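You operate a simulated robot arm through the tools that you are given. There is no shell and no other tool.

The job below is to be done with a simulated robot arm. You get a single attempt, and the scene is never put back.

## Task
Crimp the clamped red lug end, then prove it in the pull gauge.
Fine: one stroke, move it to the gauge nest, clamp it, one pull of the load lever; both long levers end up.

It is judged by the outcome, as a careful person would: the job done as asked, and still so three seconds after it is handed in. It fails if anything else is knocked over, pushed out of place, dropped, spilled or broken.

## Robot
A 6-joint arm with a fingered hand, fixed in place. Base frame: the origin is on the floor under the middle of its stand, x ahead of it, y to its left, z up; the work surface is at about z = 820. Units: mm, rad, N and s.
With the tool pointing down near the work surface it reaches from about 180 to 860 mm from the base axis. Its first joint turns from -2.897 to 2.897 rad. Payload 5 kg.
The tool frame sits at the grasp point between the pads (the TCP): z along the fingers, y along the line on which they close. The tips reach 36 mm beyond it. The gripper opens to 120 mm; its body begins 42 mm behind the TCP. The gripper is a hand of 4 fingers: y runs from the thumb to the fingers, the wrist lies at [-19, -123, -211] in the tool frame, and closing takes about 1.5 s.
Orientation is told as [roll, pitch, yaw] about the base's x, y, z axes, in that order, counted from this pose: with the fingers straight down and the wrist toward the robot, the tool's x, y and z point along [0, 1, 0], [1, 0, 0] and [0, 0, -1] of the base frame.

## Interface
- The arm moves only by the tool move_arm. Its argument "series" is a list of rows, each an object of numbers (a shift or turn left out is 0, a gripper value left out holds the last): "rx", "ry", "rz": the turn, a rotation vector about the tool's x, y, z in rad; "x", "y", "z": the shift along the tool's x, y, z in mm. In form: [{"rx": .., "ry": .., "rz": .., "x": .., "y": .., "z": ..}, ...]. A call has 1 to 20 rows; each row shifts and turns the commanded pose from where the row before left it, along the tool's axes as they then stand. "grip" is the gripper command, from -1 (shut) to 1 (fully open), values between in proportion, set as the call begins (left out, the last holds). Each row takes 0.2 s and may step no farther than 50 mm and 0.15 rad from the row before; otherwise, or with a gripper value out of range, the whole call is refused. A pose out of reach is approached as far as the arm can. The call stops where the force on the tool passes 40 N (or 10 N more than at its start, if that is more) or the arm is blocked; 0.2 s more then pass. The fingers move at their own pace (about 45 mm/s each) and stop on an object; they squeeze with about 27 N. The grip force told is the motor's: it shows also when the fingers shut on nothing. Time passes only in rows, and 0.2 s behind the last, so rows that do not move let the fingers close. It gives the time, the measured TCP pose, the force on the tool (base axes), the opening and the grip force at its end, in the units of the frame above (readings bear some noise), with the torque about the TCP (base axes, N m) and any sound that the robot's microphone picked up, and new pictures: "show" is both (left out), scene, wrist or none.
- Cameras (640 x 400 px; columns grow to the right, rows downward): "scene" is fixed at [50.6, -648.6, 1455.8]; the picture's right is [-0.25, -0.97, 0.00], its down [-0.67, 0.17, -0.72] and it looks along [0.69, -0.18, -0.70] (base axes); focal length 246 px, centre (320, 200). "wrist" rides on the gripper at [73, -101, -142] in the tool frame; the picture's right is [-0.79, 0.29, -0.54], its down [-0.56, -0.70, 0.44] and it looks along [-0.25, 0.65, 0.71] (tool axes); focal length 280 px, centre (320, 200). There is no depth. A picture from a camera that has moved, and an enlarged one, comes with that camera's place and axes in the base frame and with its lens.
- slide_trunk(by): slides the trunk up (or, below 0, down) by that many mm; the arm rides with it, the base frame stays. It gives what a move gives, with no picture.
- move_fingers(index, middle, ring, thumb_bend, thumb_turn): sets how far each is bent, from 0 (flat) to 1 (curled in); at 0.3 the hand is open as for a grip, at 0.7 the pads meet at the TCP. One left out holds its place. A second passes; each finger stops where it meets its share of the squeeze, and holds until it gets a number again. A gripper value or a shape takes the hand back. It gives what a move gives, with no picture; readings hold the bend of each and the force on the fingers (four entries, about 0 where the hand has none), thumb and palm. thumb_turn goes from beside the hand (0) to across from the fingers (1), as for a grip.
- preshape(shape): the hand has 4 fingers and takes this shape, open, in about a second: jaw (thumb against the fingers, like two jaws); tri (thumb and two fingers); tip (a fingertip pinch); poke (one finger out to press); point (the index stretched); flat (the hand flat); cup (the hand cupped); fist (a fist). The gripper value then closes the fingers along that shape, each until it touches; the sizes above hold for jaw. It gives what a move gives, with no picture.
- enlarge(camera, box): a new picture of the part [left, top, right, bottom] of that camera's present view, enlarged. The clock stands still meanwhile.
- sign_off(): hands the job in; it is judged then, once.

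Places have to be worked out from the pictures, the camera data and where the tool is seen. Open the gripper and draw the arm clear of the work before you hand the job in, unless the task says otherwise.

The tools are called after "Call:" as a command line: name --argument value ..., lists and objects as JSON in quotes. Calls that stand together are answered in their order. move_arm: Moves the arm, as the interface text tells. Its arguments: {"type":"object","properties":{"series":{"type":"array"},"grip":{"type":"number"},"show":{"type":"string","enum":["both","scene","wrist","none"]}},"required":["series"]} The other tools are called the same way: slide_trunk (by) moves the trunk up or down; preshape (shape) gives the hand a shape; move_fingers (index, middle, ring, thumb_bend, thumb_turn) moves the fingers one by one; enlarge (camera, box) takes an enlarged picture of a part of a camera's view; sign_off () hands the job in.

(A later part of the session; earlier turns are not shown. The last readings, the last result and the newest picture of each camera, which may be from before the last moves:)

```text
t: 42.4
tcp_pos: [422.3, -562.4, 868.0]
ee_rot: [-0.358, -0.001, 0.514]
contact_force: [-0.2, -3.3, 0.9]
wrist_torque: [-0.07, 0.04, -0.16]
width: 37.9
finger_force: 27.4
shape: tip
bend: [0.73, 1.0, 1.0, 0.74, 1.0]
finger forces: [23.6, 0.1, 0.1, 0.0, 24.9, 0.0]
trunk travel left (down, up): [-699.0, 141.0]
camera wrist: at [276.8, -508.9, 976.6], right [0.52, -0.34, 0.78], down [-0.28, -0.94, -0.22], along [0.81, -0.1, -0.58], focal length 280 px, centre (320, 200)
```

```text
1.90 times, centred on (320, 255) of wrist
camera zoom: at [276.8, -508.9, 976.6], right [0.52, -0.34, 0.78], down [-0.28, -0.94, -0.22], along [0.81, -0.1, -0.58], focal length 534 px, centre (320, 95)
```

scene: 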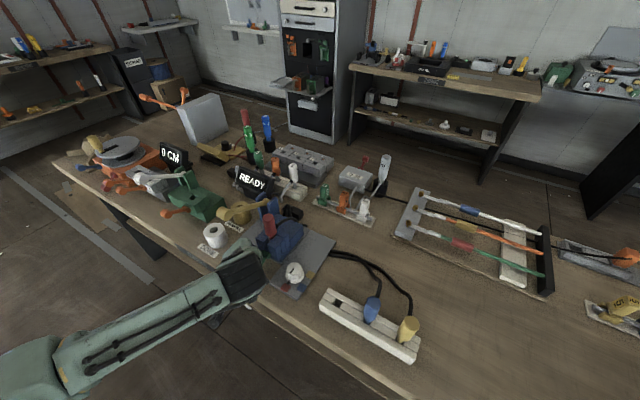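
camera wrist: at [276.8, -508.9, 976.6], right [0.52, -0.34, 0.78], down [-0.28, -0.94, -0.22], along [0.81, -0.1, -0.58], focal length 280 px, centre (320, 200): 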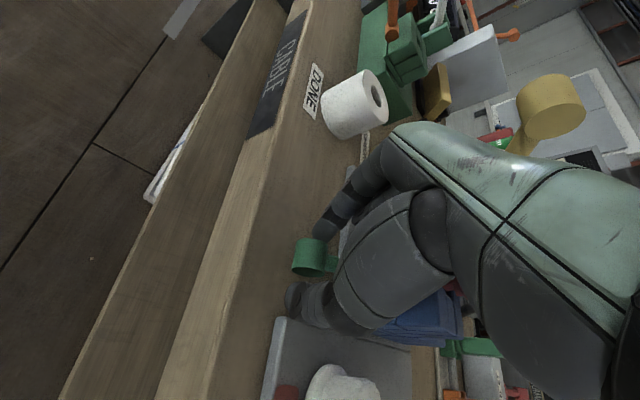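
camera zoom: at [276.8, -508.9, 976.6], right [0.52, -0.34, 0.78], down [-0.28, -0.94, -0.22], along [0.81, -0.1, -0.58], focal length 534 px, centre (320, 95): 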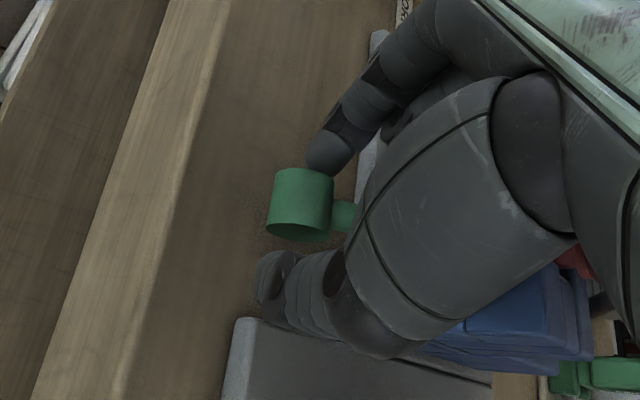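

The pinch holds the green knob evenly (24/25 N). I lift it along its arc to open the clamp.

Call:
move_arm --series '[{"x": 1.1, "y": -1.05, "z": -7.9}, {"x": -0.2, "y": -0.9, "z": -9.4}, {"x": -1.8, "y": -0.5, "z": -9.4}, {"x": -3.3, "y": 0, "z": -8.8}]' --show "wrist"

Call:
enlarge --camera "wrist" --box '[200, 150, 440, 360]'

```text
t: 43.4
tcp_pos: [415.7, -556.8, 901.5]
ee_rot: [-0.355, -0.001, 0.514]
contact_force: [0.3, -5.7, -6.8]
wrist_torque: [-0.17, 0.46, -0.22]
width: 37.6
finger_force: 27.5
shape: tip
bend: [0.73, 1.0, 1.0, 0.74, 1.0]
finger forces: [24.0, 0.0, 0.0, 0.1, 26.2, 0.0]
trunk travel left (down, up): [-699.0, 141.0]
camera wrist: at [270.8, -503.4, 1010.3], right [0.52, -0.34, 0.78], down [-0.28, -0.94, -0.22], along [0.81, -0.1, -0.58], focal length 280 px, centre (320, 200)
```

wrist: 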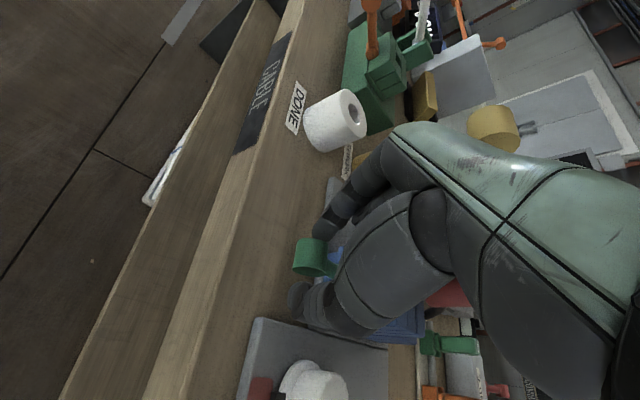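

```text
1.90 times, centred on (320, 255) of wrist
camera zoom: at [270.8, -503.4, 1010.3], right [0.52, -0.34, 0.78], down [-0.28, -0.94, -0.22], along [0.81, -0.1, -0.58], focal length 534 px, centre (320, 95)
```

zoom: 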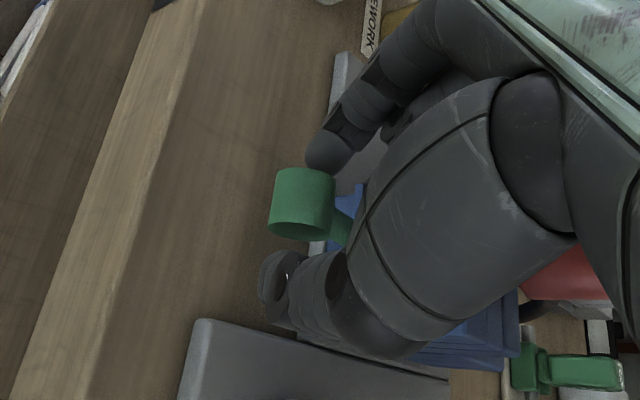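

The knob follows without slipping. I continue up until the lever meets its stop.

Call:
move_arm --series '[{"x": -4.8, "y": 0.5, "z": -8.2}, {"x": -6.0, "y": 0.9, "z": -7.3}, {"x": -3.5, "y": 0.6, "z": -3.2}]' --show "wrist"

Call:
enlarge --camera "wrist" --box '[200, 150, 440, 360]'

Call:
enlarge --camera "scene" --box '[200, 180, 360, 320]'

```text
t: 44.2
tcp_pos: [421.9, -562.1, 923.5]
ee_rot: [-0.355, -0.002, 0.514]
contact_force: [0.6, -6.0, -10.6]
wrist_torque: [-0.09, 0.32, -0.17]
width: 37.1
finger_force: 27.3
shape: tip
bend: [0.73, 1.0, 1.0, 0.74, 1.0]
finger forces: [21.9, 0.0, 0.0, 0.0, 24.4, 0.1]
trunk travel left (down, up): [-699.0, 141.0]
camera wrist: at [275.9, -509.2, 1032.5], right [0.52, -0.34, 0.78], down [-0.28, -0.94, -0.22], along [0.81, -0.1, -0.58], focal length 280 px, centre (320, 200)
```

wrist: 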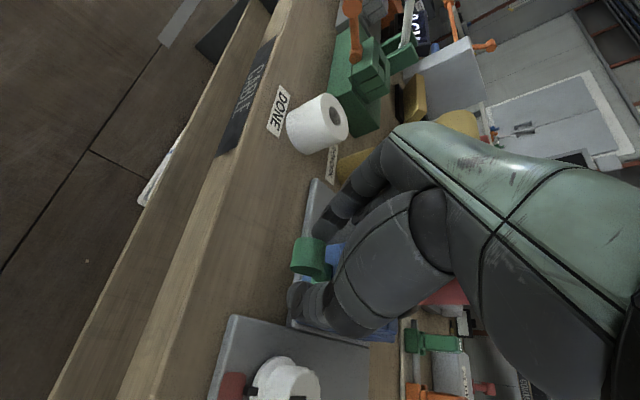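

```text
1.90 times, centred on (320, 255) of wrist
camera zoom: at [275.9, -509.2, 1032.5], right [0.52, -0.34, 0.78], down [-0.28, -0.94, -0.22], along [0.81, -0.1, -0.58], focal length 534 px, centre (320, 95)
```

zoom: 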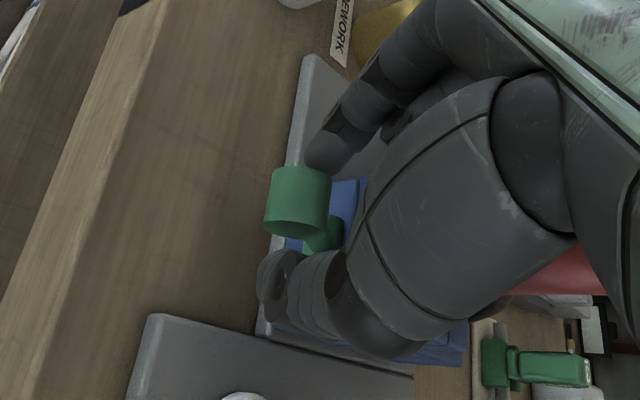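

```text
2.86 times, centred on (280, 250) of scene
camera zoom: at [50.6, -648.6, 1455.8], right [-0.25, -0.97, 0.0], down [-0.67, 0.17, -0.72], along [0.69, -0.18, -0.7], focal length 702 px, centre (434, 57)
```

zoom: 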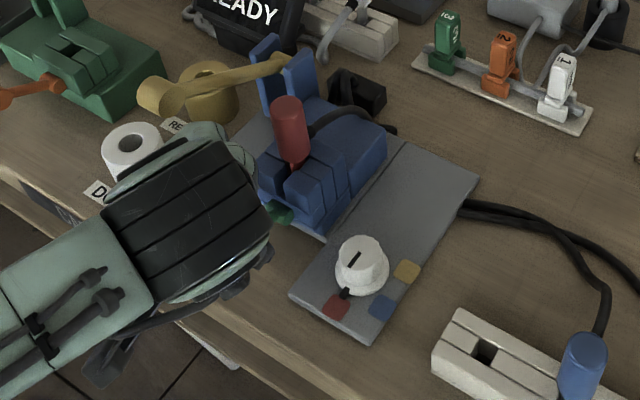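

It may have a little more travel; I nudge it upward until resistance builds.

Call:
move_arm --series '[{"x": -3.8, "y": 0.7, "z": -2.8}, {"x": -3.8, "y": 0.7, "z": -2.8}]' --show "wrist"

Call:
enlarge --camera "wrist" --box '[200, 150, 440, 360]'

```text
t: 44.8
tcp_pos: [424.9, -563.8, 935.6]
ee_rot: [-0.358, -0.002, 0.515]
contact_force: [0.1, 0.6, 0.3]
wrist_torque: [0.0, 0.01, -0.03]
width: 27.6
finger_force: 27.1
shape: tip
bend: [0.75, 1.0, 1.0, 0.81, 1.0]
finger forces: [0.0, 0.1, 0.1, 0.0, 0.0, 0.0]
trunk travel left (down, up): [-699.0, 141.0]
camera wrist: at [280.2, -511.1, 1043.3], right [0.52, -0.34, 0.79], down [-0.27, -0.94, -0.22], along [0.81, -0.1, -0.58], focal length 280 px, centre (320, 200)
```

wrist: 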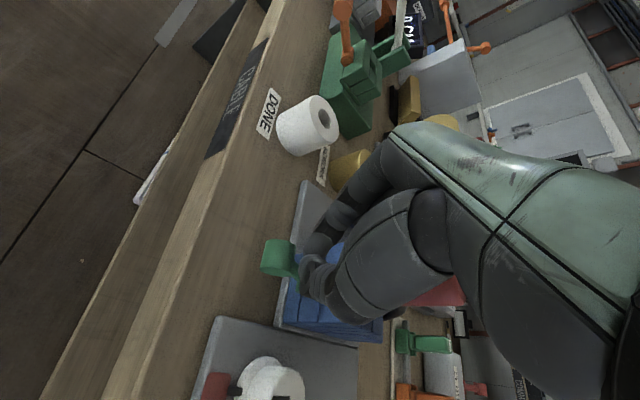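

```text
1.90 times, centred on (320, 255) of wrist
camera zoom: at [280.2, -511.1, 1043.3], right [0.52, -0.34, 0.79], down [-0.27, -0.94, -0.22], along [0.81, -0.1, -0.58], focal length 534 px, centre (320, 95)
```

zoom: 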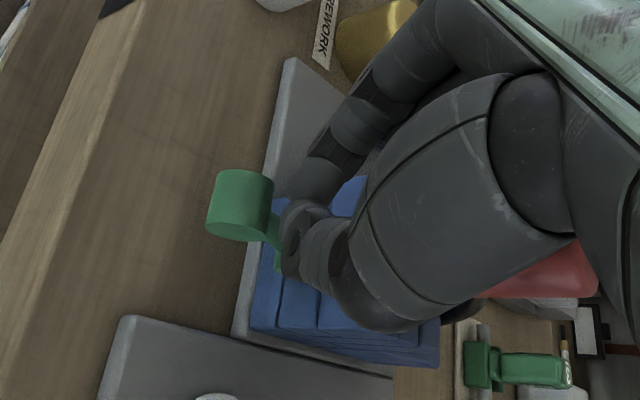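

The fingers slipped off above the knob; the lever stays near the top. I open, rise clear, and check the clamp lever's angle.

Call:
move_arm --series '[{}, {}, {}, {}, {"x": -10, "z": -27}, {"x": -10, "z": -27}, {"x": -10, "z": -27}, {}]' --grip 0.2 --show "both"

Call:
enlarge --camera "wrist" --box '[160, 150, 400, 360]'

Call:
enlarge --camera "scene" --box '[200, 180, 360, 320]'

```text
t: 46.6
tcp_pos: [424.7, -565.1, 1019.7]
ee_rot: [-0.357, -0.003, 0.513]
contact_force: [1.0, -0.6, 0.6]
wrist_torque: [-0.03, 0.0, 0.02]
width: 71.4
finger_force: 0.1
shape: tip
bend: [0.3, 0.98, 0.99, 0.65, 1.0]
finger forces: [0.1, 0.0, 0.0, 0.0, 0.0, 0.0]
trunk travel left (down, up): [-699.0, 141.0]
camera wrist: at [279.0, -511.5, 1128.0], right [0.52, -0.34, 0.78], down [-0.28, -0.94, -0.22], along [0.81, -0.1, -0.58], focal length 280 px, centre (320, 200)
```

scene: 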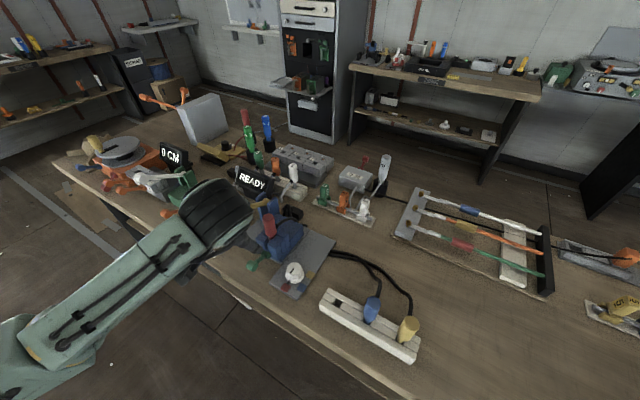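
wrist: 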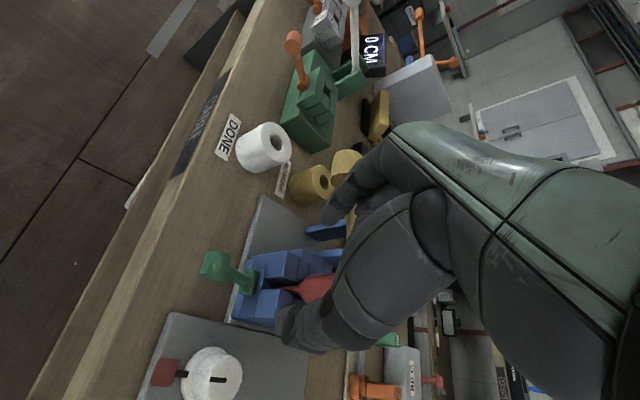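

```text
1.90 times, centred on (280, 255) of wrist
camera zoom: at [279.0, -511.5, 1128.0], right [0.52, -0.34, 0.78], down [-0.28, -0.94, -0.22], along [0.81, -0.1, -0.58], focal length 534 px, centre (396, 95)
```

zoom: 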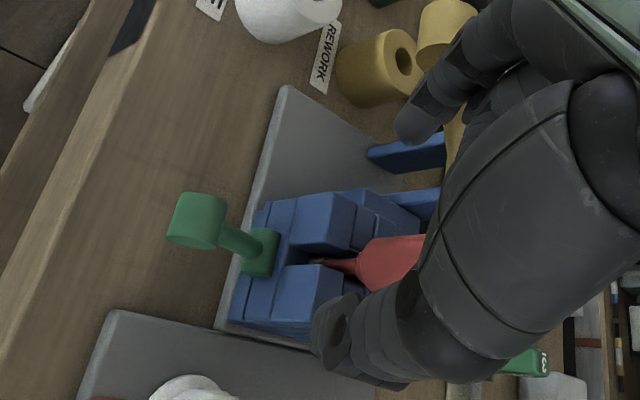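

```text
2.86 times, centred on (280, 250) of scene
camera zoom: at [50.6, -648.6, 1455.8], right [-0.25, -0.97, 0.0], down [-0.67, 0.17, -0.72], along [0.69, -0.18, -0.7], focal length 702 px, centre (434, 57)
```

zoom: 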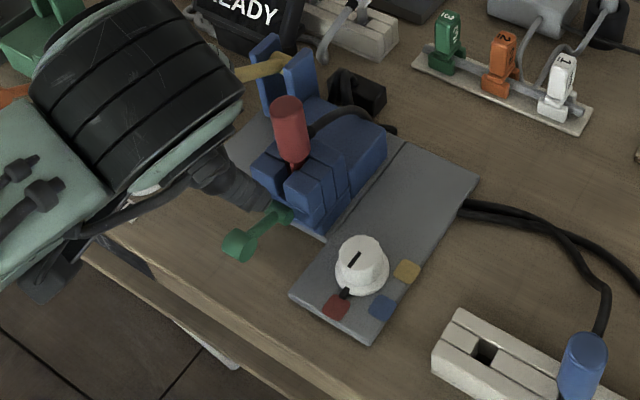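

The green knob is now at about (419,−562,896), +21°, maybe not fully at its stop. I regrip it more deeply and push it further up to be sure the clamp is open.

Call:
move_arm --series '[{"x": 11.4, "y": -0.8, "z": 27.2}, {"x": 11.4, "y": -0.8, "z": 27.2}, {"x": 11.5, "y": -0.8, "z": 27.2}, {"x": 11.5, "y": -0.9, "z": 27.2}, {}]' --show "none"

Call:
move_arm --series '[{}, {}, {}, {}, {}, {}, {}]' --grip -1 --show "wrist"

Call:
enlarge --camera "wrist" --box '[200, 150, 440, 360]'

```text
t: 47.8
tcp_pos: [419.1, -564.4, 902.3]
ee_rot: [-0.358, -0.002, 0.512]
contact_force: [0.5, 0.3, 0.6]
wrist_torque: [-0.02, -0.01, 0.06]
width: 71.4
finger_force: 0.1
shape: tip
bend: [0.3, 0.98, 0.99, 0.65, 1.0]
finger forces: [0.1, 0.0, 0.1, 0.0, 0.0, 0.1]
trunk travel left (down, up): [-699.0, 141.0]
```

```text
t: 49.4
tcp_pos: [418.8, -564.6, 901.8]
ee_rot: [-0.358, -0.003, 0.514]
contact_force: [4.7, -6.1, -2.8]
wrist_torque: [-0.14, -0.01, -0.21]
width: 32.6
finger_force: 27.2
shape: tip
bend: [0.73, 1.0, 1.0, 0.75, 1.0]
finger forces: [23.0, 0.0, 0.1, 0.1, 22.2, 0.0]
trunk travel left (down, up): [-699.0, 141.0]
camera wrist: at [273.8, -512.1, 1009.8], right [0.52, -0.34, 0.78], down [-0.28, -0.94, -0.22], along [0.81, -0.1, -0.58], focal length 280 px, centre (320, 200)
```

wrist: 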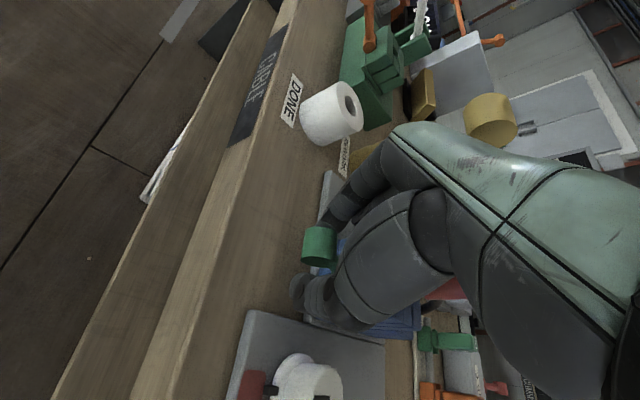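

```text
1.90 times, centred on (320, 255) of wrist
camera zoom: at [273.8, -512.1, 1009.8], right [0.52, -0.34, 0.78], down [-0.28, -0.94, -0.22], along [0.81, -0.1, -0.58], focal length 534 px, centre (320, 95)
```

zoom: 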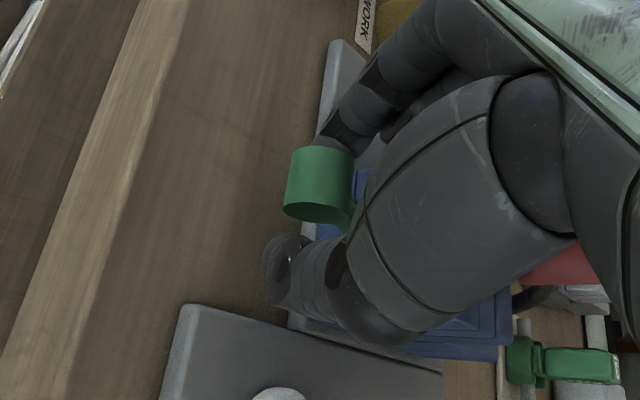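

Pinched again, deeper this time. I push it upward in small steps.

Call:
move_arm --series '[{"x": -3, "y": 0.5, "z": -3}, {"x": -3, "y": 0.5, "z": -3}, {"x": -3, "y": 0.6, "z": -2.5}]' --show "wrist"

Call:
enlarge --camera "wrist" --box '[200, 150, 440, 360]'

```text
t: 50.2
tcp_pos: [423.1, -568.2, 911.4]
ee_rot: [-0.353, -0.002, 0.514]
contact_force: [-3.2, -4.3, -12.1]
wrist_torque: [-0.05, 0.27, -0.12]
width: 32.1
finger_force: 26.8
shape: tip
bend: [0.73, 1.0, 1.0, 0.75, 1.0]
finger forces: [23.4, 0.1, 0.0, 0.1, 24.9, 0.0]
trunk travel left (down, up): [-699.0, 141.0]
camera wrist: at [277.3, -515.0, 1019.0], right [0.52, -0.34, 0.78], down [-0.28, -0.93, -0.22], along [0.81, -0.1, -0.58], focal length 280 px, centre (320, 200)
```

wrist: 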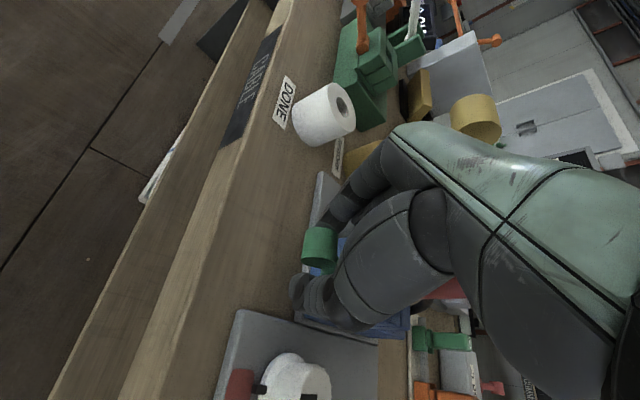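

```text
1.90 times, centred on (320, 255) of wrist
camera zoom: at [277.3, -515.0, 1019.0], right [0.52, -0.34, 0.78], down [-0.28, -0.93, -0.22], along [0.81, -0.1, -0.58], focal length 534 px, centre (320, 95)
```

zoom: 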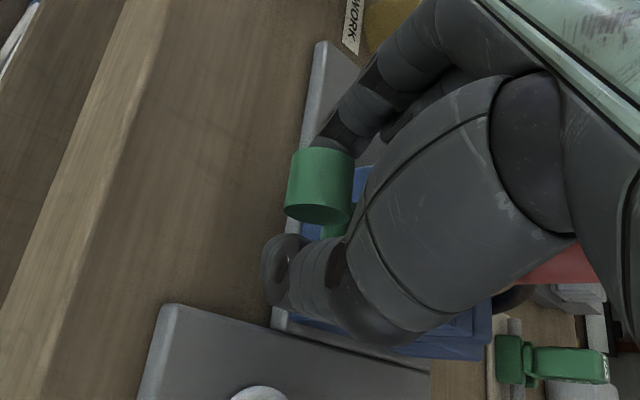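

Still following, resistance 12 N. I push a bit more to find the stop.

Call:
move_arm --series '[{"x": -2.5, "y": 0.5, "z": -2.2}, {"x": -2.5, "y": 0.5, "z": -2.2}]' --show "wrist"

Call:
enlarge --camera "wrist" --box '[200, 150, 440, 360]'

```text
t: 50.8
tcp_pos: [425.4, -570.9, 915.2]
ee_rot: [-0.35, 0.0, 0.513]
contact_force: [-3.8, -7.0, -30.9]
wrist_torque: [-0.08, 0.05, -0.13]
width: 30.0
finger_force: 27.1
shape: tip
bend: [0.73, 1.0, 1.0, 0.74, 0.99]
finger forces: [19.2, 0.0, 0.0, 0.1, 29.2, 0.0]
trunk travel left (down, up): [-699.0, 141.0]
camera wrist: at [280.8, -518.5, 1023.5], right [0.52, -0.34, 0.78], down [-0.28, -0.93, -0.22], along [0.81, -0.1, -0.58], focal length 280 px, centre (320, 200)
```

wrist: 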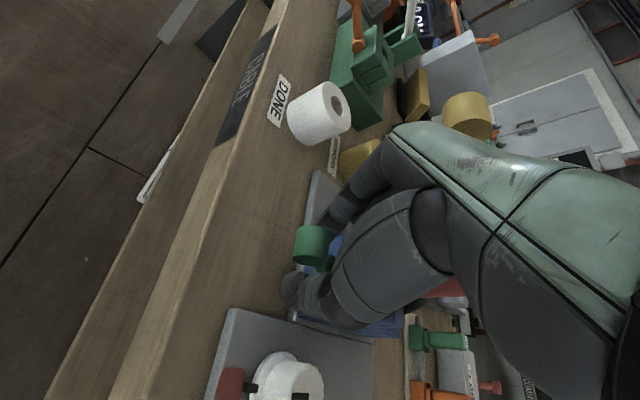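

```text
1.90 times, centred on (320, 255) of wrist
camera zoom: at [280.8, -518.5, 1023.5], right [0.52, -0.34, 0.78], down [-0.28, -0.93, -0.22], along [0.81, -0.1, -0.58], focal length 534 px, centre (320, 95)
```

zoom: 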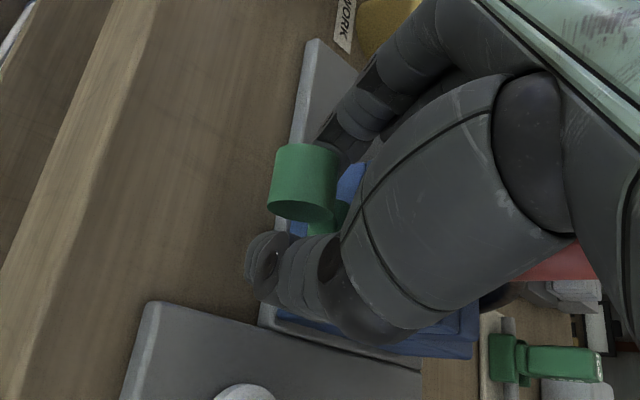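

The stop is reached (31 N), so the clamp is fully open. I release and rise clear.

Call:
move_arm --series '[{"x": 2, "z": 2}, {}, {}, {}, {}, {"x": -10, "z": -27}, {"x": -10, "z": -27}, {"x": -10, "z": -27}, {"x": -10, "z": -27}, {}]' --grip 0.3 --show "both"

Call:
enlarge --camera "scene" --box '[200, 180, 360, 320]'

Call:
enlarge --camera "wrist" --box '[160, 200, 400, 350]'

```text
t: 53.0
tcp_pos: [426.4, -569.1, 1032.1]
ee_rot: [-0.357, -0.001, 0.514]
contact_force: [0.2, -0.8, 0.5]
wrist_torque: [0.01, -0.01, -0.01]
width: 77.7
finger_force: 0.1
shape: tip
bend: [0.29, 0.98, 0.99, 0.63, 1.0]
finger forces: [0.1, 0.1, 0.1, 0.1, 0.1, 0.1]
trunk travel left (down, up): [-699.0, 141.0]
camera wrist: at [279.7, -515.9, 1139.6], right [0.52, -0.34, 0.78], down [-0.28, -0.94, -0.22], along [0.81, -0.1, -0.58], focal length 280 px, centre (320, 200)
```

scene: 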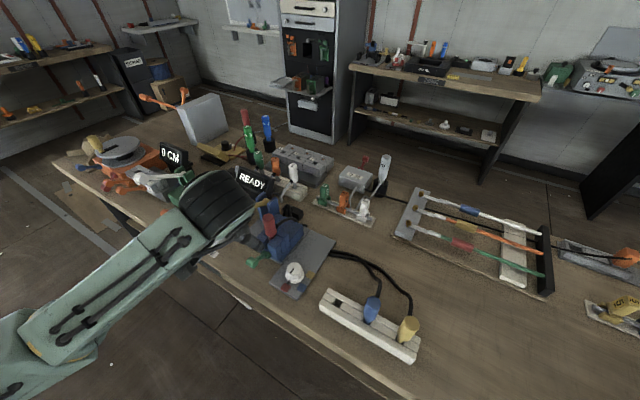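
wrist: 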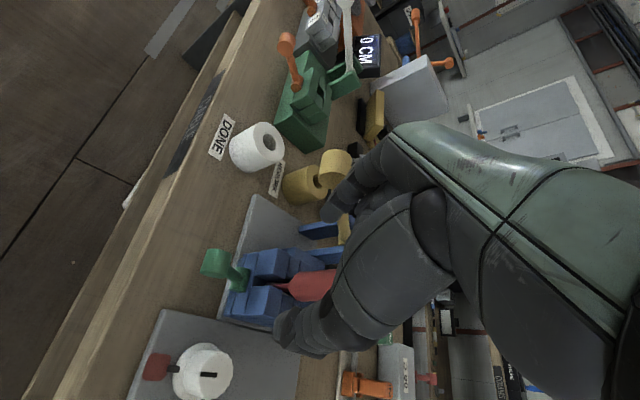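

```text
2.86 times, centred on (280, 250) of scene
camera zoom: at [50.6, -648.6, 1455.8], right [-0.25, -0.97, 0.0], down [-0.67, 0.17, -0.72], along [0.69, -0.18, -0.7], focal length 702 px, centre (434, 57)
```

zoom: 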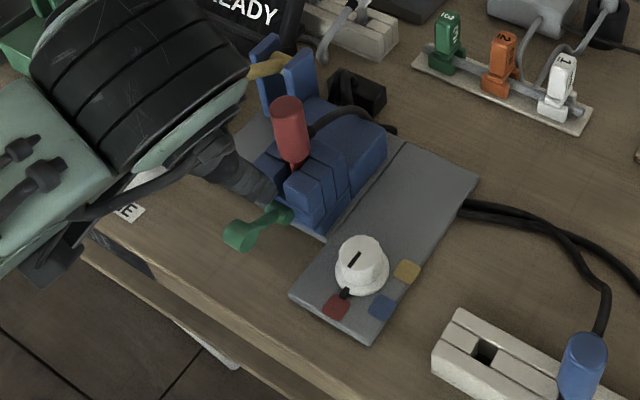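

```text
2.67 times, centred on (280, 275) of wrist
camera zoom: at [279.7, -515.9, 1139.6], right [0.52, -0.34, 0.78], down [-0.28, -0.94, -0.22], along [0.81, -0.1, -0.58], focal length 748 px, centre (427, 0)
```

zoom: 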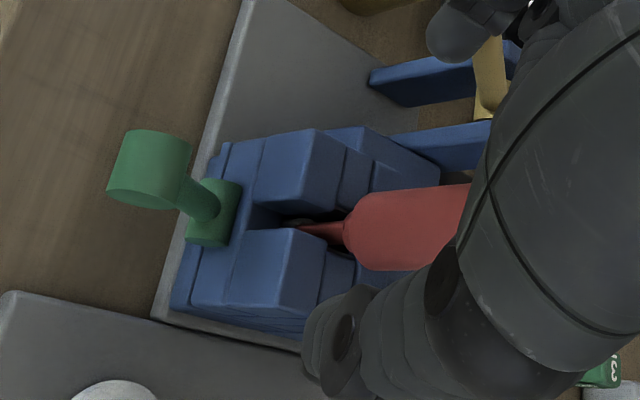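

The clamp lever is fully up and the lug's pin shows in the open slot. Before grasping the lug, I measure the gauge nest more carefully from this view and the scene camera.

Call:
enlarge --camera "wrist" --box '[260, 40, 380, 150]'

Call:
enlarge --camera "wrist" --box '[200, 230, 340, 340]'

Call:
enlarge --camera "scene" --box '[225, 195, 325, 265]'

```text
3.64 times, centred on (320, 95) of wrist
camera zoom: at [279.7, -515.9, 1139.6], right [0.52, -0.34, 0.78], down [-0.28, -0.94, -0.22], along [0.81, -0.1, -0.58], focal length 1020 px, centre (320, 582)
```

zoom: 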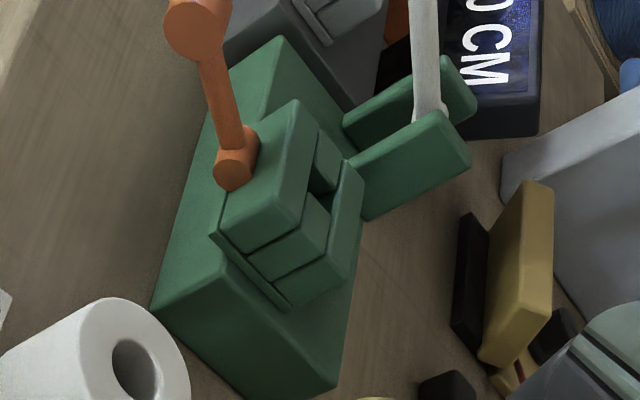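

```text
3.64 times, centred on (270, 285) of wrist
camera zoom: at [279.7, -515.9, 1139.6], right [0.52, -0.34, 0.78], down [-0.28, -0.94, -0.22], along [0.81, -0.1, -0.58], focal length 1020 px, centre (502, -109)
```

zoom: 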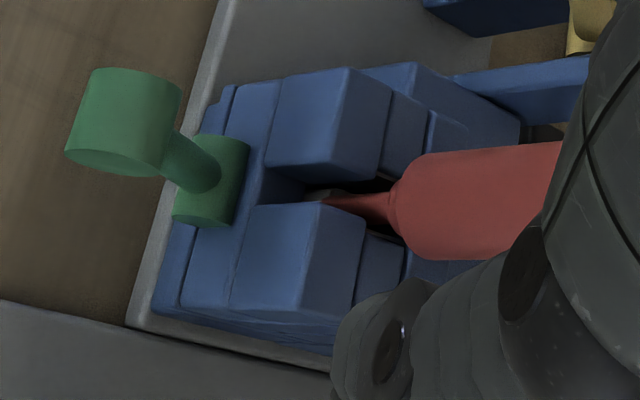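

```text
5.71 times, centred on (275, 230) of scene
camera zoom: at [50.6, -648.6, 1455.8], right [-0.25, -0.97, 0.0], down [-0.67, 0.17, -0.72], along [0.69, -0.18, -0.7], focal length 1403 px, centre (577, 29)
```

zoom: 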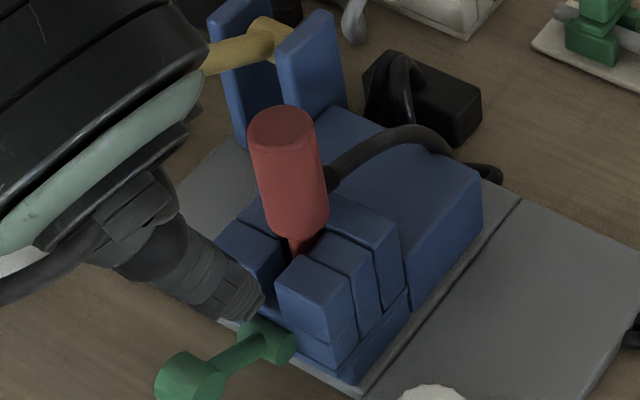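

The gauge nest is a pocket between two middle blocks. Now I rise, return to a vertical radial pose (yaw ≈ −0.785) for grasping the red lug from above with thumb and two fingers.

Call:
move_arm --series '[{"x": -14, "z": -37}, {"x": -14, "z": -37, "ry": 0.12}, {"ry": 0.12}, {"ry": 0.117}, {"rz": 0.1444}, {"rz": 0.1444}, {"rz": 0.1444}, {"rz": 0.1444}, {"rz": 0.1444}, {"rz": 0.1444}, {"rz": 0.1444}, {"rz": 0.1444}, {"rz": 0.1444}]' --show "none"

Call:
preshape --shape "tri"

Call:
move_arm --series '[{}]' --show "both"

```text
t: 55.8
tcp_pos: [425.7, -567.5, 1111.3]
ee_rot: [-0.001, 0.001, -0.787]
contact_force: [-0.1, -0.4, -0.1]
wrist_torque: [0.0, 0.0, 0.02]
width: 77.7
finger_force: 0.2
shape: tip
bend: [0.29, 0.98, 0.99, 0.63, 1.0]
finger forces: [0.0, 0.1, 0.0, 0.1, 0.1, 0.0]
trunk travel left (down, up): [-699.0, 141.0]
```

```text
t: 56.7
tcp_pos: [424.9, -567.7, 1111.5]
ee_rot: [0.001, -0.001, -0.784]
contact_force: [0.0, 0.0, -0.6]
wrist_torque: [-0.02, -0.01, 0.0]
width: 119.7
finger_force: 0.1
shape: tri
bend: [0.3, 0.3, 0.99, 0.3, 0.98]
finger forces: [0.1, 0.0, 0.1, 0.0, 0.0, 0.0]
trunk travel left (down, up): [-699.0, 141.0]
```

```text
t: 57.1
tcp_pos: [424.8, -568.1, 1109.2]
ee_rot: [0.003, 0.001, -0.787]
contact_force: [1.0, 0.5, 0.7]
wrist_torque: [0.01, -0.04, 0.03]
width: 120.0
finger_force: 0.2
shape: tri
bend: [0.3, 0.3, 0.99, 0.3, 0.98]
finger forces: [0.0, 0.0, 0.0, 0.0, 0.0, 0.0]
trunk travel left (down, up): [-699.0, 141.0]
camera wrist: at [405.3, -444.4, 1253.6], right [-0.35, -0.76, 0.54], down [-0.89, 0.1, -0.44], along [0.28, -0.64, -0.71], focal length 280 px, centre (320, 200)
```

scene: 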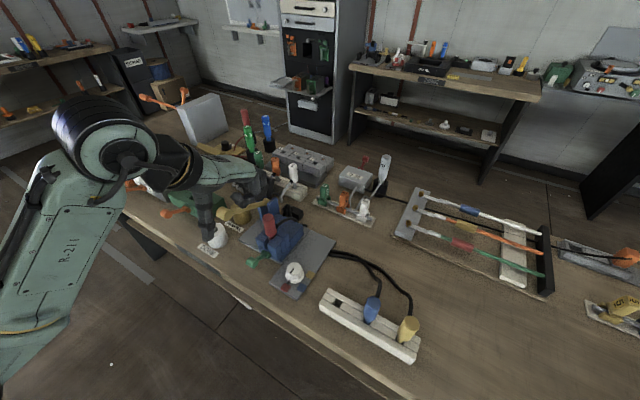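
wrist: 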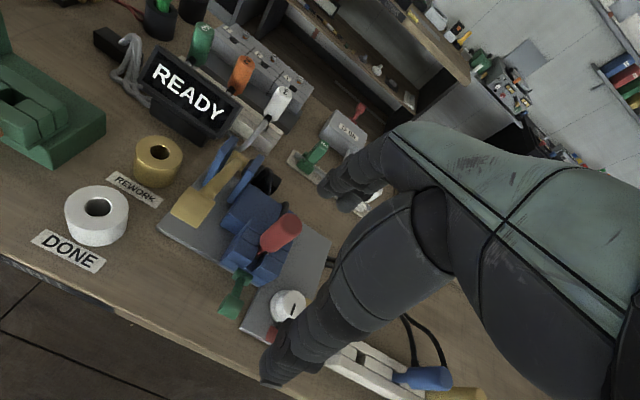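

I verify the lug's position from this view before descending.

Call:
enlarge --camera "wrist" --box '[220, 190, 348, 270]'

Call:
enlarge --camera "scene" --box '[225, 195, 325, 265]'

```text
5.00 times, centred on (284, 230) of wrist
camera zoom: at [405.3, -444.4, 1253.6], right [-0.35, -0.76, 0.54], down [-0.89, 0.1, -0.44], along [0.28, -0.64, -0.71], focal length 1402 px, centre (500, 50)
```

zoom: 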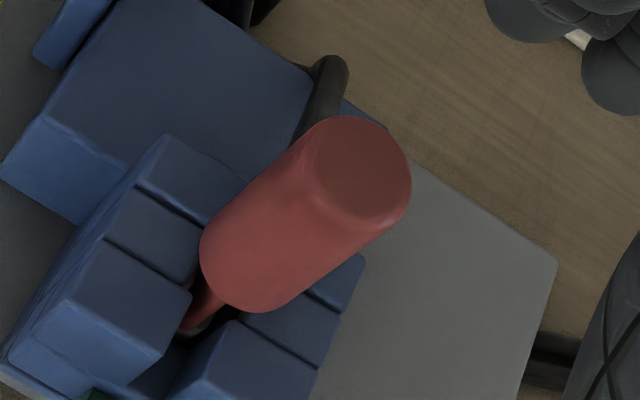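

```text
5.71 times, centred on (275, 230) of scene
camera zoom: at [50.6, -648.6, 1455.8], right [-0.25, -0.97, 0.0], down [-0.67, 0.17, -0.72], along [0.69, -0.18, -0.7], focal length 1403 px, centre (577, 29)
```

zoom: 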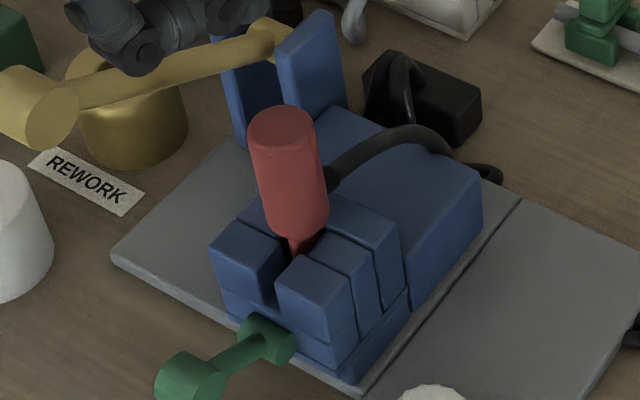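

The lug axis is near (485,−626), top at z≈987. I move above it with a reduced opening and look again.

Call:
move_arm --series '[{"x": 2.5, "y": 27.7}, {"x": 2.5, "y": 27.7}, {"x": 2.4, "y": 27.7}, {"z": 25}, {"z": 24}, {}]' --grip 0.35 --show "both"

Call:
enlarge --camera "wrist" --box '[220, 180, 400, 340]'

Call:
enlarge --camera "scene" --box '[200, 160, 328, 260]'

```text
t: 58.5
tcp_pos: [490.0, -621.5, 1061.2]
ee_rot: [0.001, -0.002, -0.785]
contact_force: [-0.1, -0.5, 0.2]
wrist_torque: [-0.01, 0.01, 0.0]
width: 81.2
finger_force: 0.0
shape: tri
bend: [0.73, 0.38, 0.99, 0.61, 0.99]
finger forces: [0.1, 0.0, 0.0, 0.0, 0.0, 0.0]
trunk travel left (down, up): [-699.0, 141.0]
camera wrist: at [469.8, -498.3, 1203.1], right [-0.35, -0.76, 0.54], down [-0.89, 0.1, -0.44], along [0.28, -0.64, -0.71], focal length 280 px, centre (320, 200)
```

scene: 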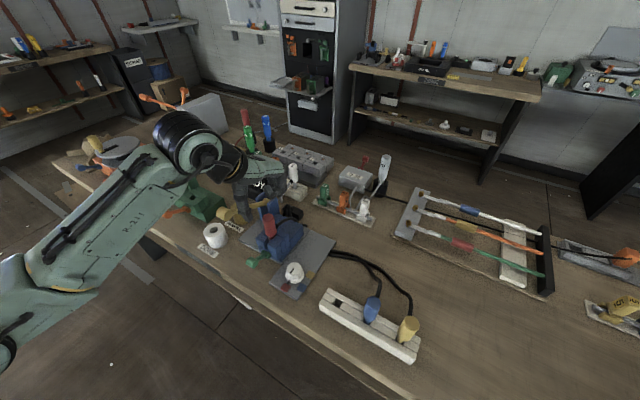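
wrist: 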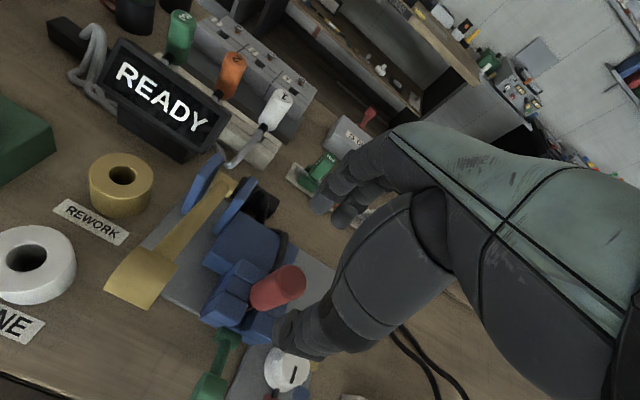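

```text
2.50 times, centred on (310, 260) of wrist
camera zoom: at [469.8, -498.3, 1203.1], right [-0.35, -0.76, 0.54], down [-0.89, 0.1, -0.44], along [0.28, -0.64, -0.71], focal length 701 px, centre (345, 50)
```

zoom: 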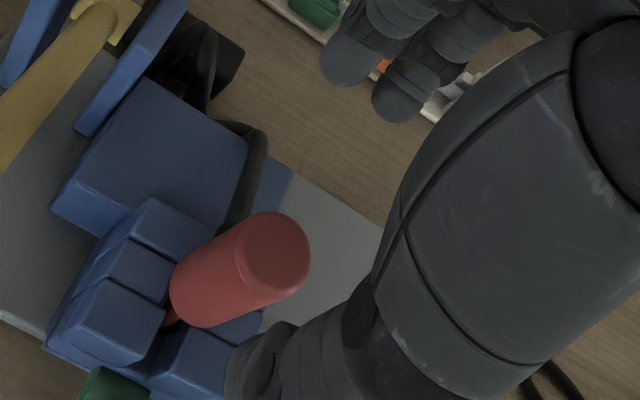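

```text
4.00 times, centred on (264, 210) of scene
camera zoom: at [50.6, -648.6, 1455.8], right [-0.25, -0.97, 0.0], down [-0.67, 0.17, -0.72], along [0.69, -0.18, -0.7], focal length 982 px, centre (544, 160)
```

zoom: 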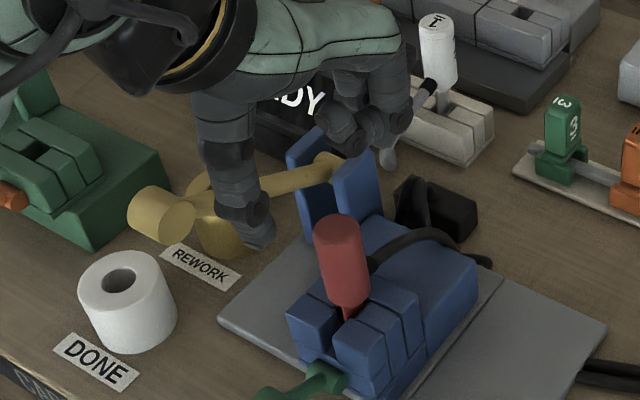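

The lug sits about 8 mm toward −x of the TCP; I centre it, descend to just around its upper part and check the fingertips against the cable.

Call:
move_arm --series '[{"x": -5.5}, {"z": 25}, {"z": 25}, {"z": 18}, {}]' --show "both"

Call:
enlarge --camera "wrist" --box '[220, 180, 400, 340]'

Call:
enlarge --camera "scene" --box '[200, 160, 328, 260]'

```text
t: 59.7
tcp_pos: [484.9, -623.9, 991.3]
ee_rot: [0.002, 0.0, -0.787]
contact_force: [0.5, 0.4, 1.1]
wrist_torque: [-0.03, 0.02, -0.04]
width: 81.1
finger_force: 0.0
shape: tri
bend: [0.73, 0.38, 0.99, 0.61, 0.99]
finger forces: [0.0, 0.1, 0.0, 0.0, 0.1, 0.0]
trunk travel left (down, up): [-699.0, 141.0]
camera wrist: at [464.5, -501.3, 1134.7], right [-0.35, -0.76, 0.54], down [-0.89, 0.1, -0.44], along [0.28, -0.64, -0.71], focal length 280 px, centre (320, 200)
```

scene: 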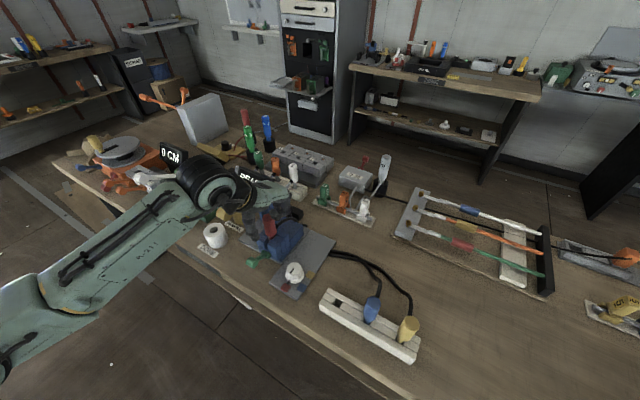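
wrist: 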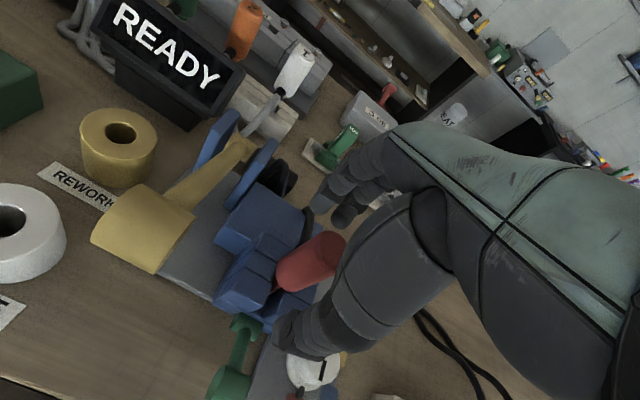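

```text
2.50 times, centred on (310, 260) of wrist
camera zoom: at [464.5, -501.3, 1134.7], right [-0.35, -0.76, 0.54], down [-0.89, 0.1, -0.44], along [0.28, -0.64, -0.71], focal length 701 px, centre (345, 50)
```

zoom: 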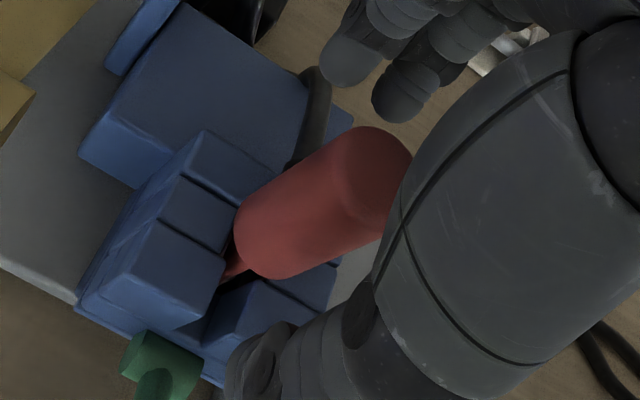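

```text
4.00 times, centred on (264, 210) of scene
camera zoom: at [50.6, -648.6, 1455.8], right [-0.25, -0.97, 0.0], down [-0.67, 0.17, -0.72], along [0.69, -0.18, -0.7], focal length 982 px, centre (544, 160)
```

zoom: 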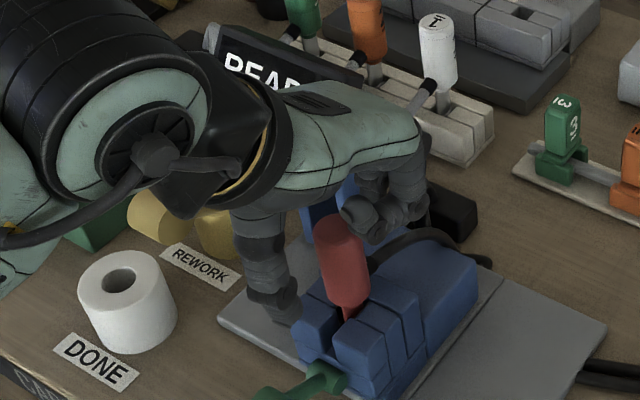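

The lug top is right at TCP height and centred. I lower 8 mm more, keeping fingertips above the cable exit, and close.

Call:
move_arm --series '[{"z": 8}, {}]' --show "none"

Call:
move_arm --series '[{}, {}, {}, {}, {}, {}, {}, {}]' --grip -1 --show "both"

Call:
enlarge --camera "wrist" --box '[220, 180, 400, 340]'

Call:
enlarge --camera "scene" --box '[200, 160, 328, 260]'

```text
t: 60.3
tcp_pos: [486.0, -625.4, 985.5]
ee_rot: [0.003, -0.001, -0.786]
contact_force: [0.8, -0.1, -0.1]
wrist_torque: [0.02, 0.01, 0.0]
width: 81.6
finger_force: 0.2
shape: tri
bend: [0.73, 0.38, 0.99, 0.61, 0.99]
finger forces: [0.0, 0.1, 0.1, 0.0, 0.0, 0.0]
trunk travel left (down, up): [-699.0, 141.0]
```

```text
t: 62.1
tcp_pos: [484.2, -625.4, 984.6]
ee_rot: [0.0, -0.001, -0.785]
contact_force: [0.5, -0.1, -0.2]
wrist_torque: [-0.02, -0.01, 0.01]
width: 20.9
finger_force: 27.3
shape: tri
bend: [0.73, 0.6, 1.0, 0.74, 1.0]
finger forces: [10.1, 12.2, 0.0, 0.0, 23.0, 0.0]
trunk travel left (down, up): [-699.0, 141.0]
camera wrist: at [465.6, -501.6, 1127.5], right [-0.35, -0.76, 0.54], down [-0.89, 0.1, -0.44], along [0.28, -0.64, -0.71], focal length 280 px, centre (320, 200)
```

scene: 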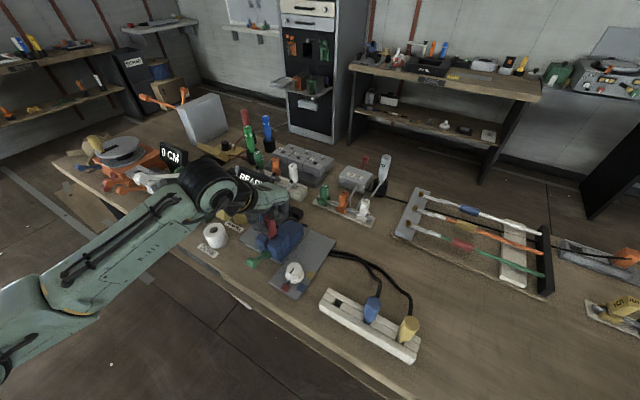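
wrist: 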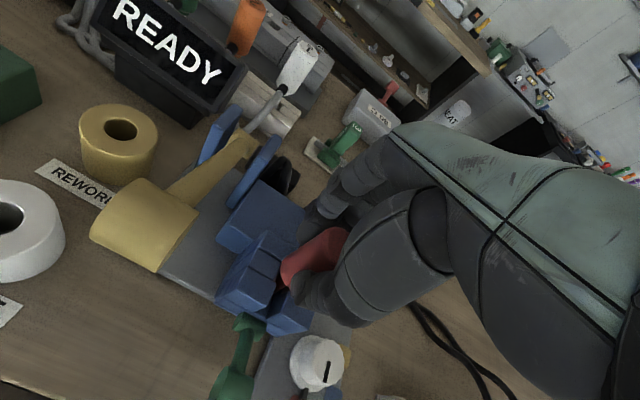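

```text
2.50 times, centred on (310, 260) of wrist
camera zoom: at [465.6, -501.6, 1127.5], right [-0.35, -0.76, 0.54], down [-0.89, 0.1, -0.44], along [0.28, -0.64, -0.71], focal length 701 px, centre (345, 50)
```

zoom: 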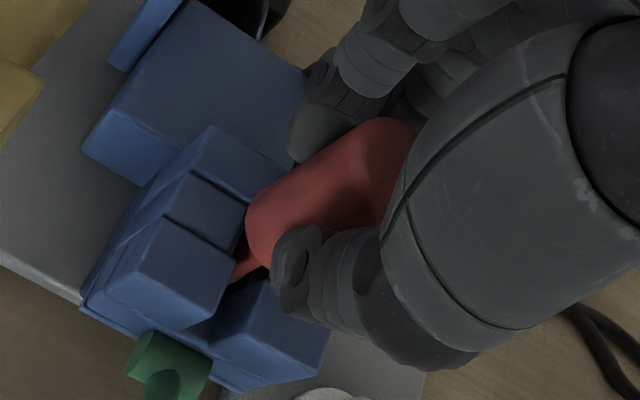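

```text
4.00 times, centred on (264, 210) of scene
camera zoom: at [50.6, -648.6, 1455.8], right [-0.25, -0.97, 0.0], down [-0.67, 0.17, -0.72], along [0.69, -0.18, -0.7], focal length 982 px, centre (544, 160)
```

zoom: 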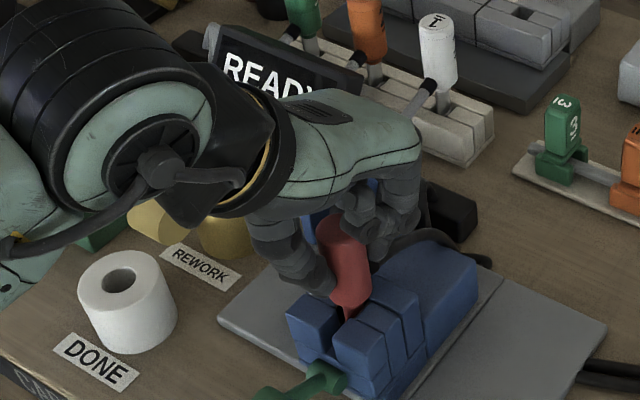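

An even three-finger grasp with no side load. I lift gently a few millimetres to test whether the lug is free.

Call:
move_arm --series '[{"z": -4}, {"z": -6}, {"z": -8}]' --show "both"

Call:
enlarge --camera "wrist" --box '[220, 180, 400, 340]'

Call:
enlarge --camera "scene" --box '[200, 160, 328, 260]'

```text
t: 62.9
tcp_pos: [485.9, -624.3, 1003.2]
ee_rot: [0.001, 0.0, -0.785]
contact_force: [-0.4, 0.6, -1.1]
wrist_torque: [0.03, -0.01, 0.02]
width: 20.6
finger_force: 27.1
shape: tri
bend: [0.73, 0.6, 1.0, 0.74, 1.0]
finger forces: [9.9, 12.2, 0.0, 0.1, 23.1, 0.1]
trunk travel left (down, up): [-699.0, 141.0]
camera wrist: at [465.9, -501.5, 1146.0], right [-0.35, -0.76, 0.54], down [-0.89, 0.1, -0.44], along [0.28, -0.64, -0.71], focal length 280 px, centre (320, 200)
```

scene: 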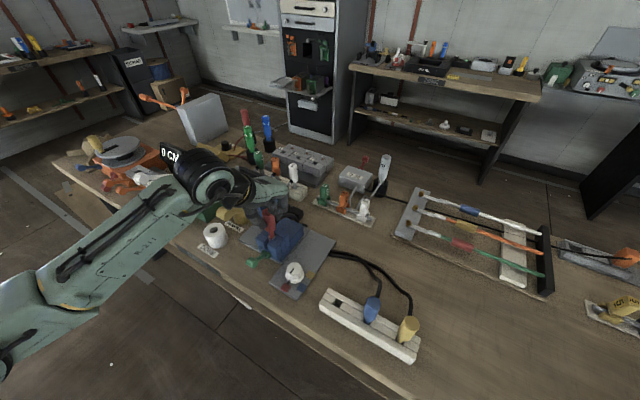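
wrist: 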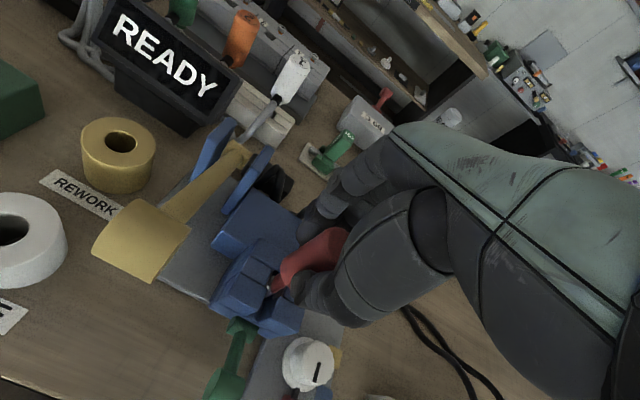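

```text
2.50 times, centred on (310, 260) of wrist
camera zoom: at [465.9, -501.5, 1146.0], right [-0.35, -0.76, 0.54], down [-0.89, 0.1, -0.44], along [0.28, -0.64, -0.71], focal length 701 px, centre (345, 50)
```

zoom: 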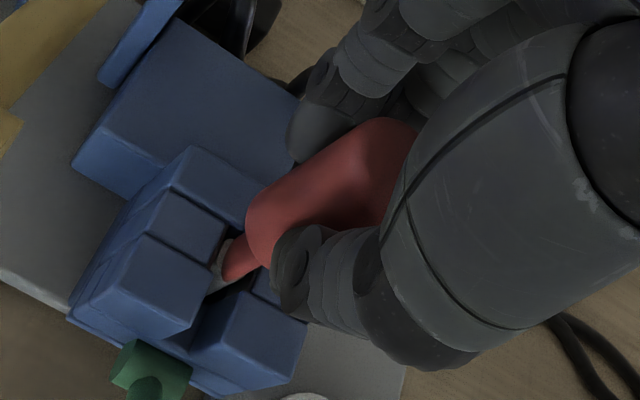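

```text
4.00 times, centred on (264, 210) of scene
camera zoom: at [50.6, -648.6, 1455.8], right [-0.25, -0.97, 0.0], down [-0.67, 0.17, -0.72], along [0.69, -0.18, -0.7], focal length 982 px, centre (544, 160)
```

zoom: 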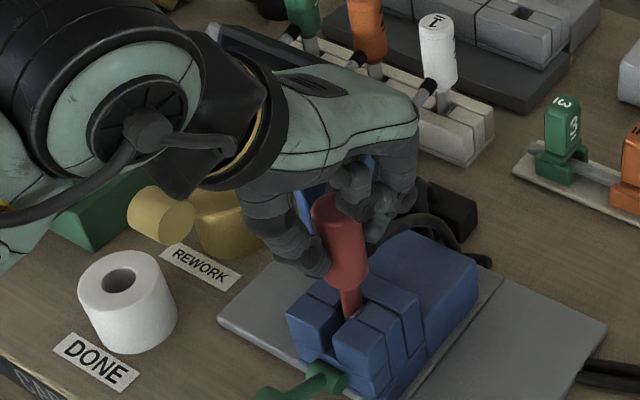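

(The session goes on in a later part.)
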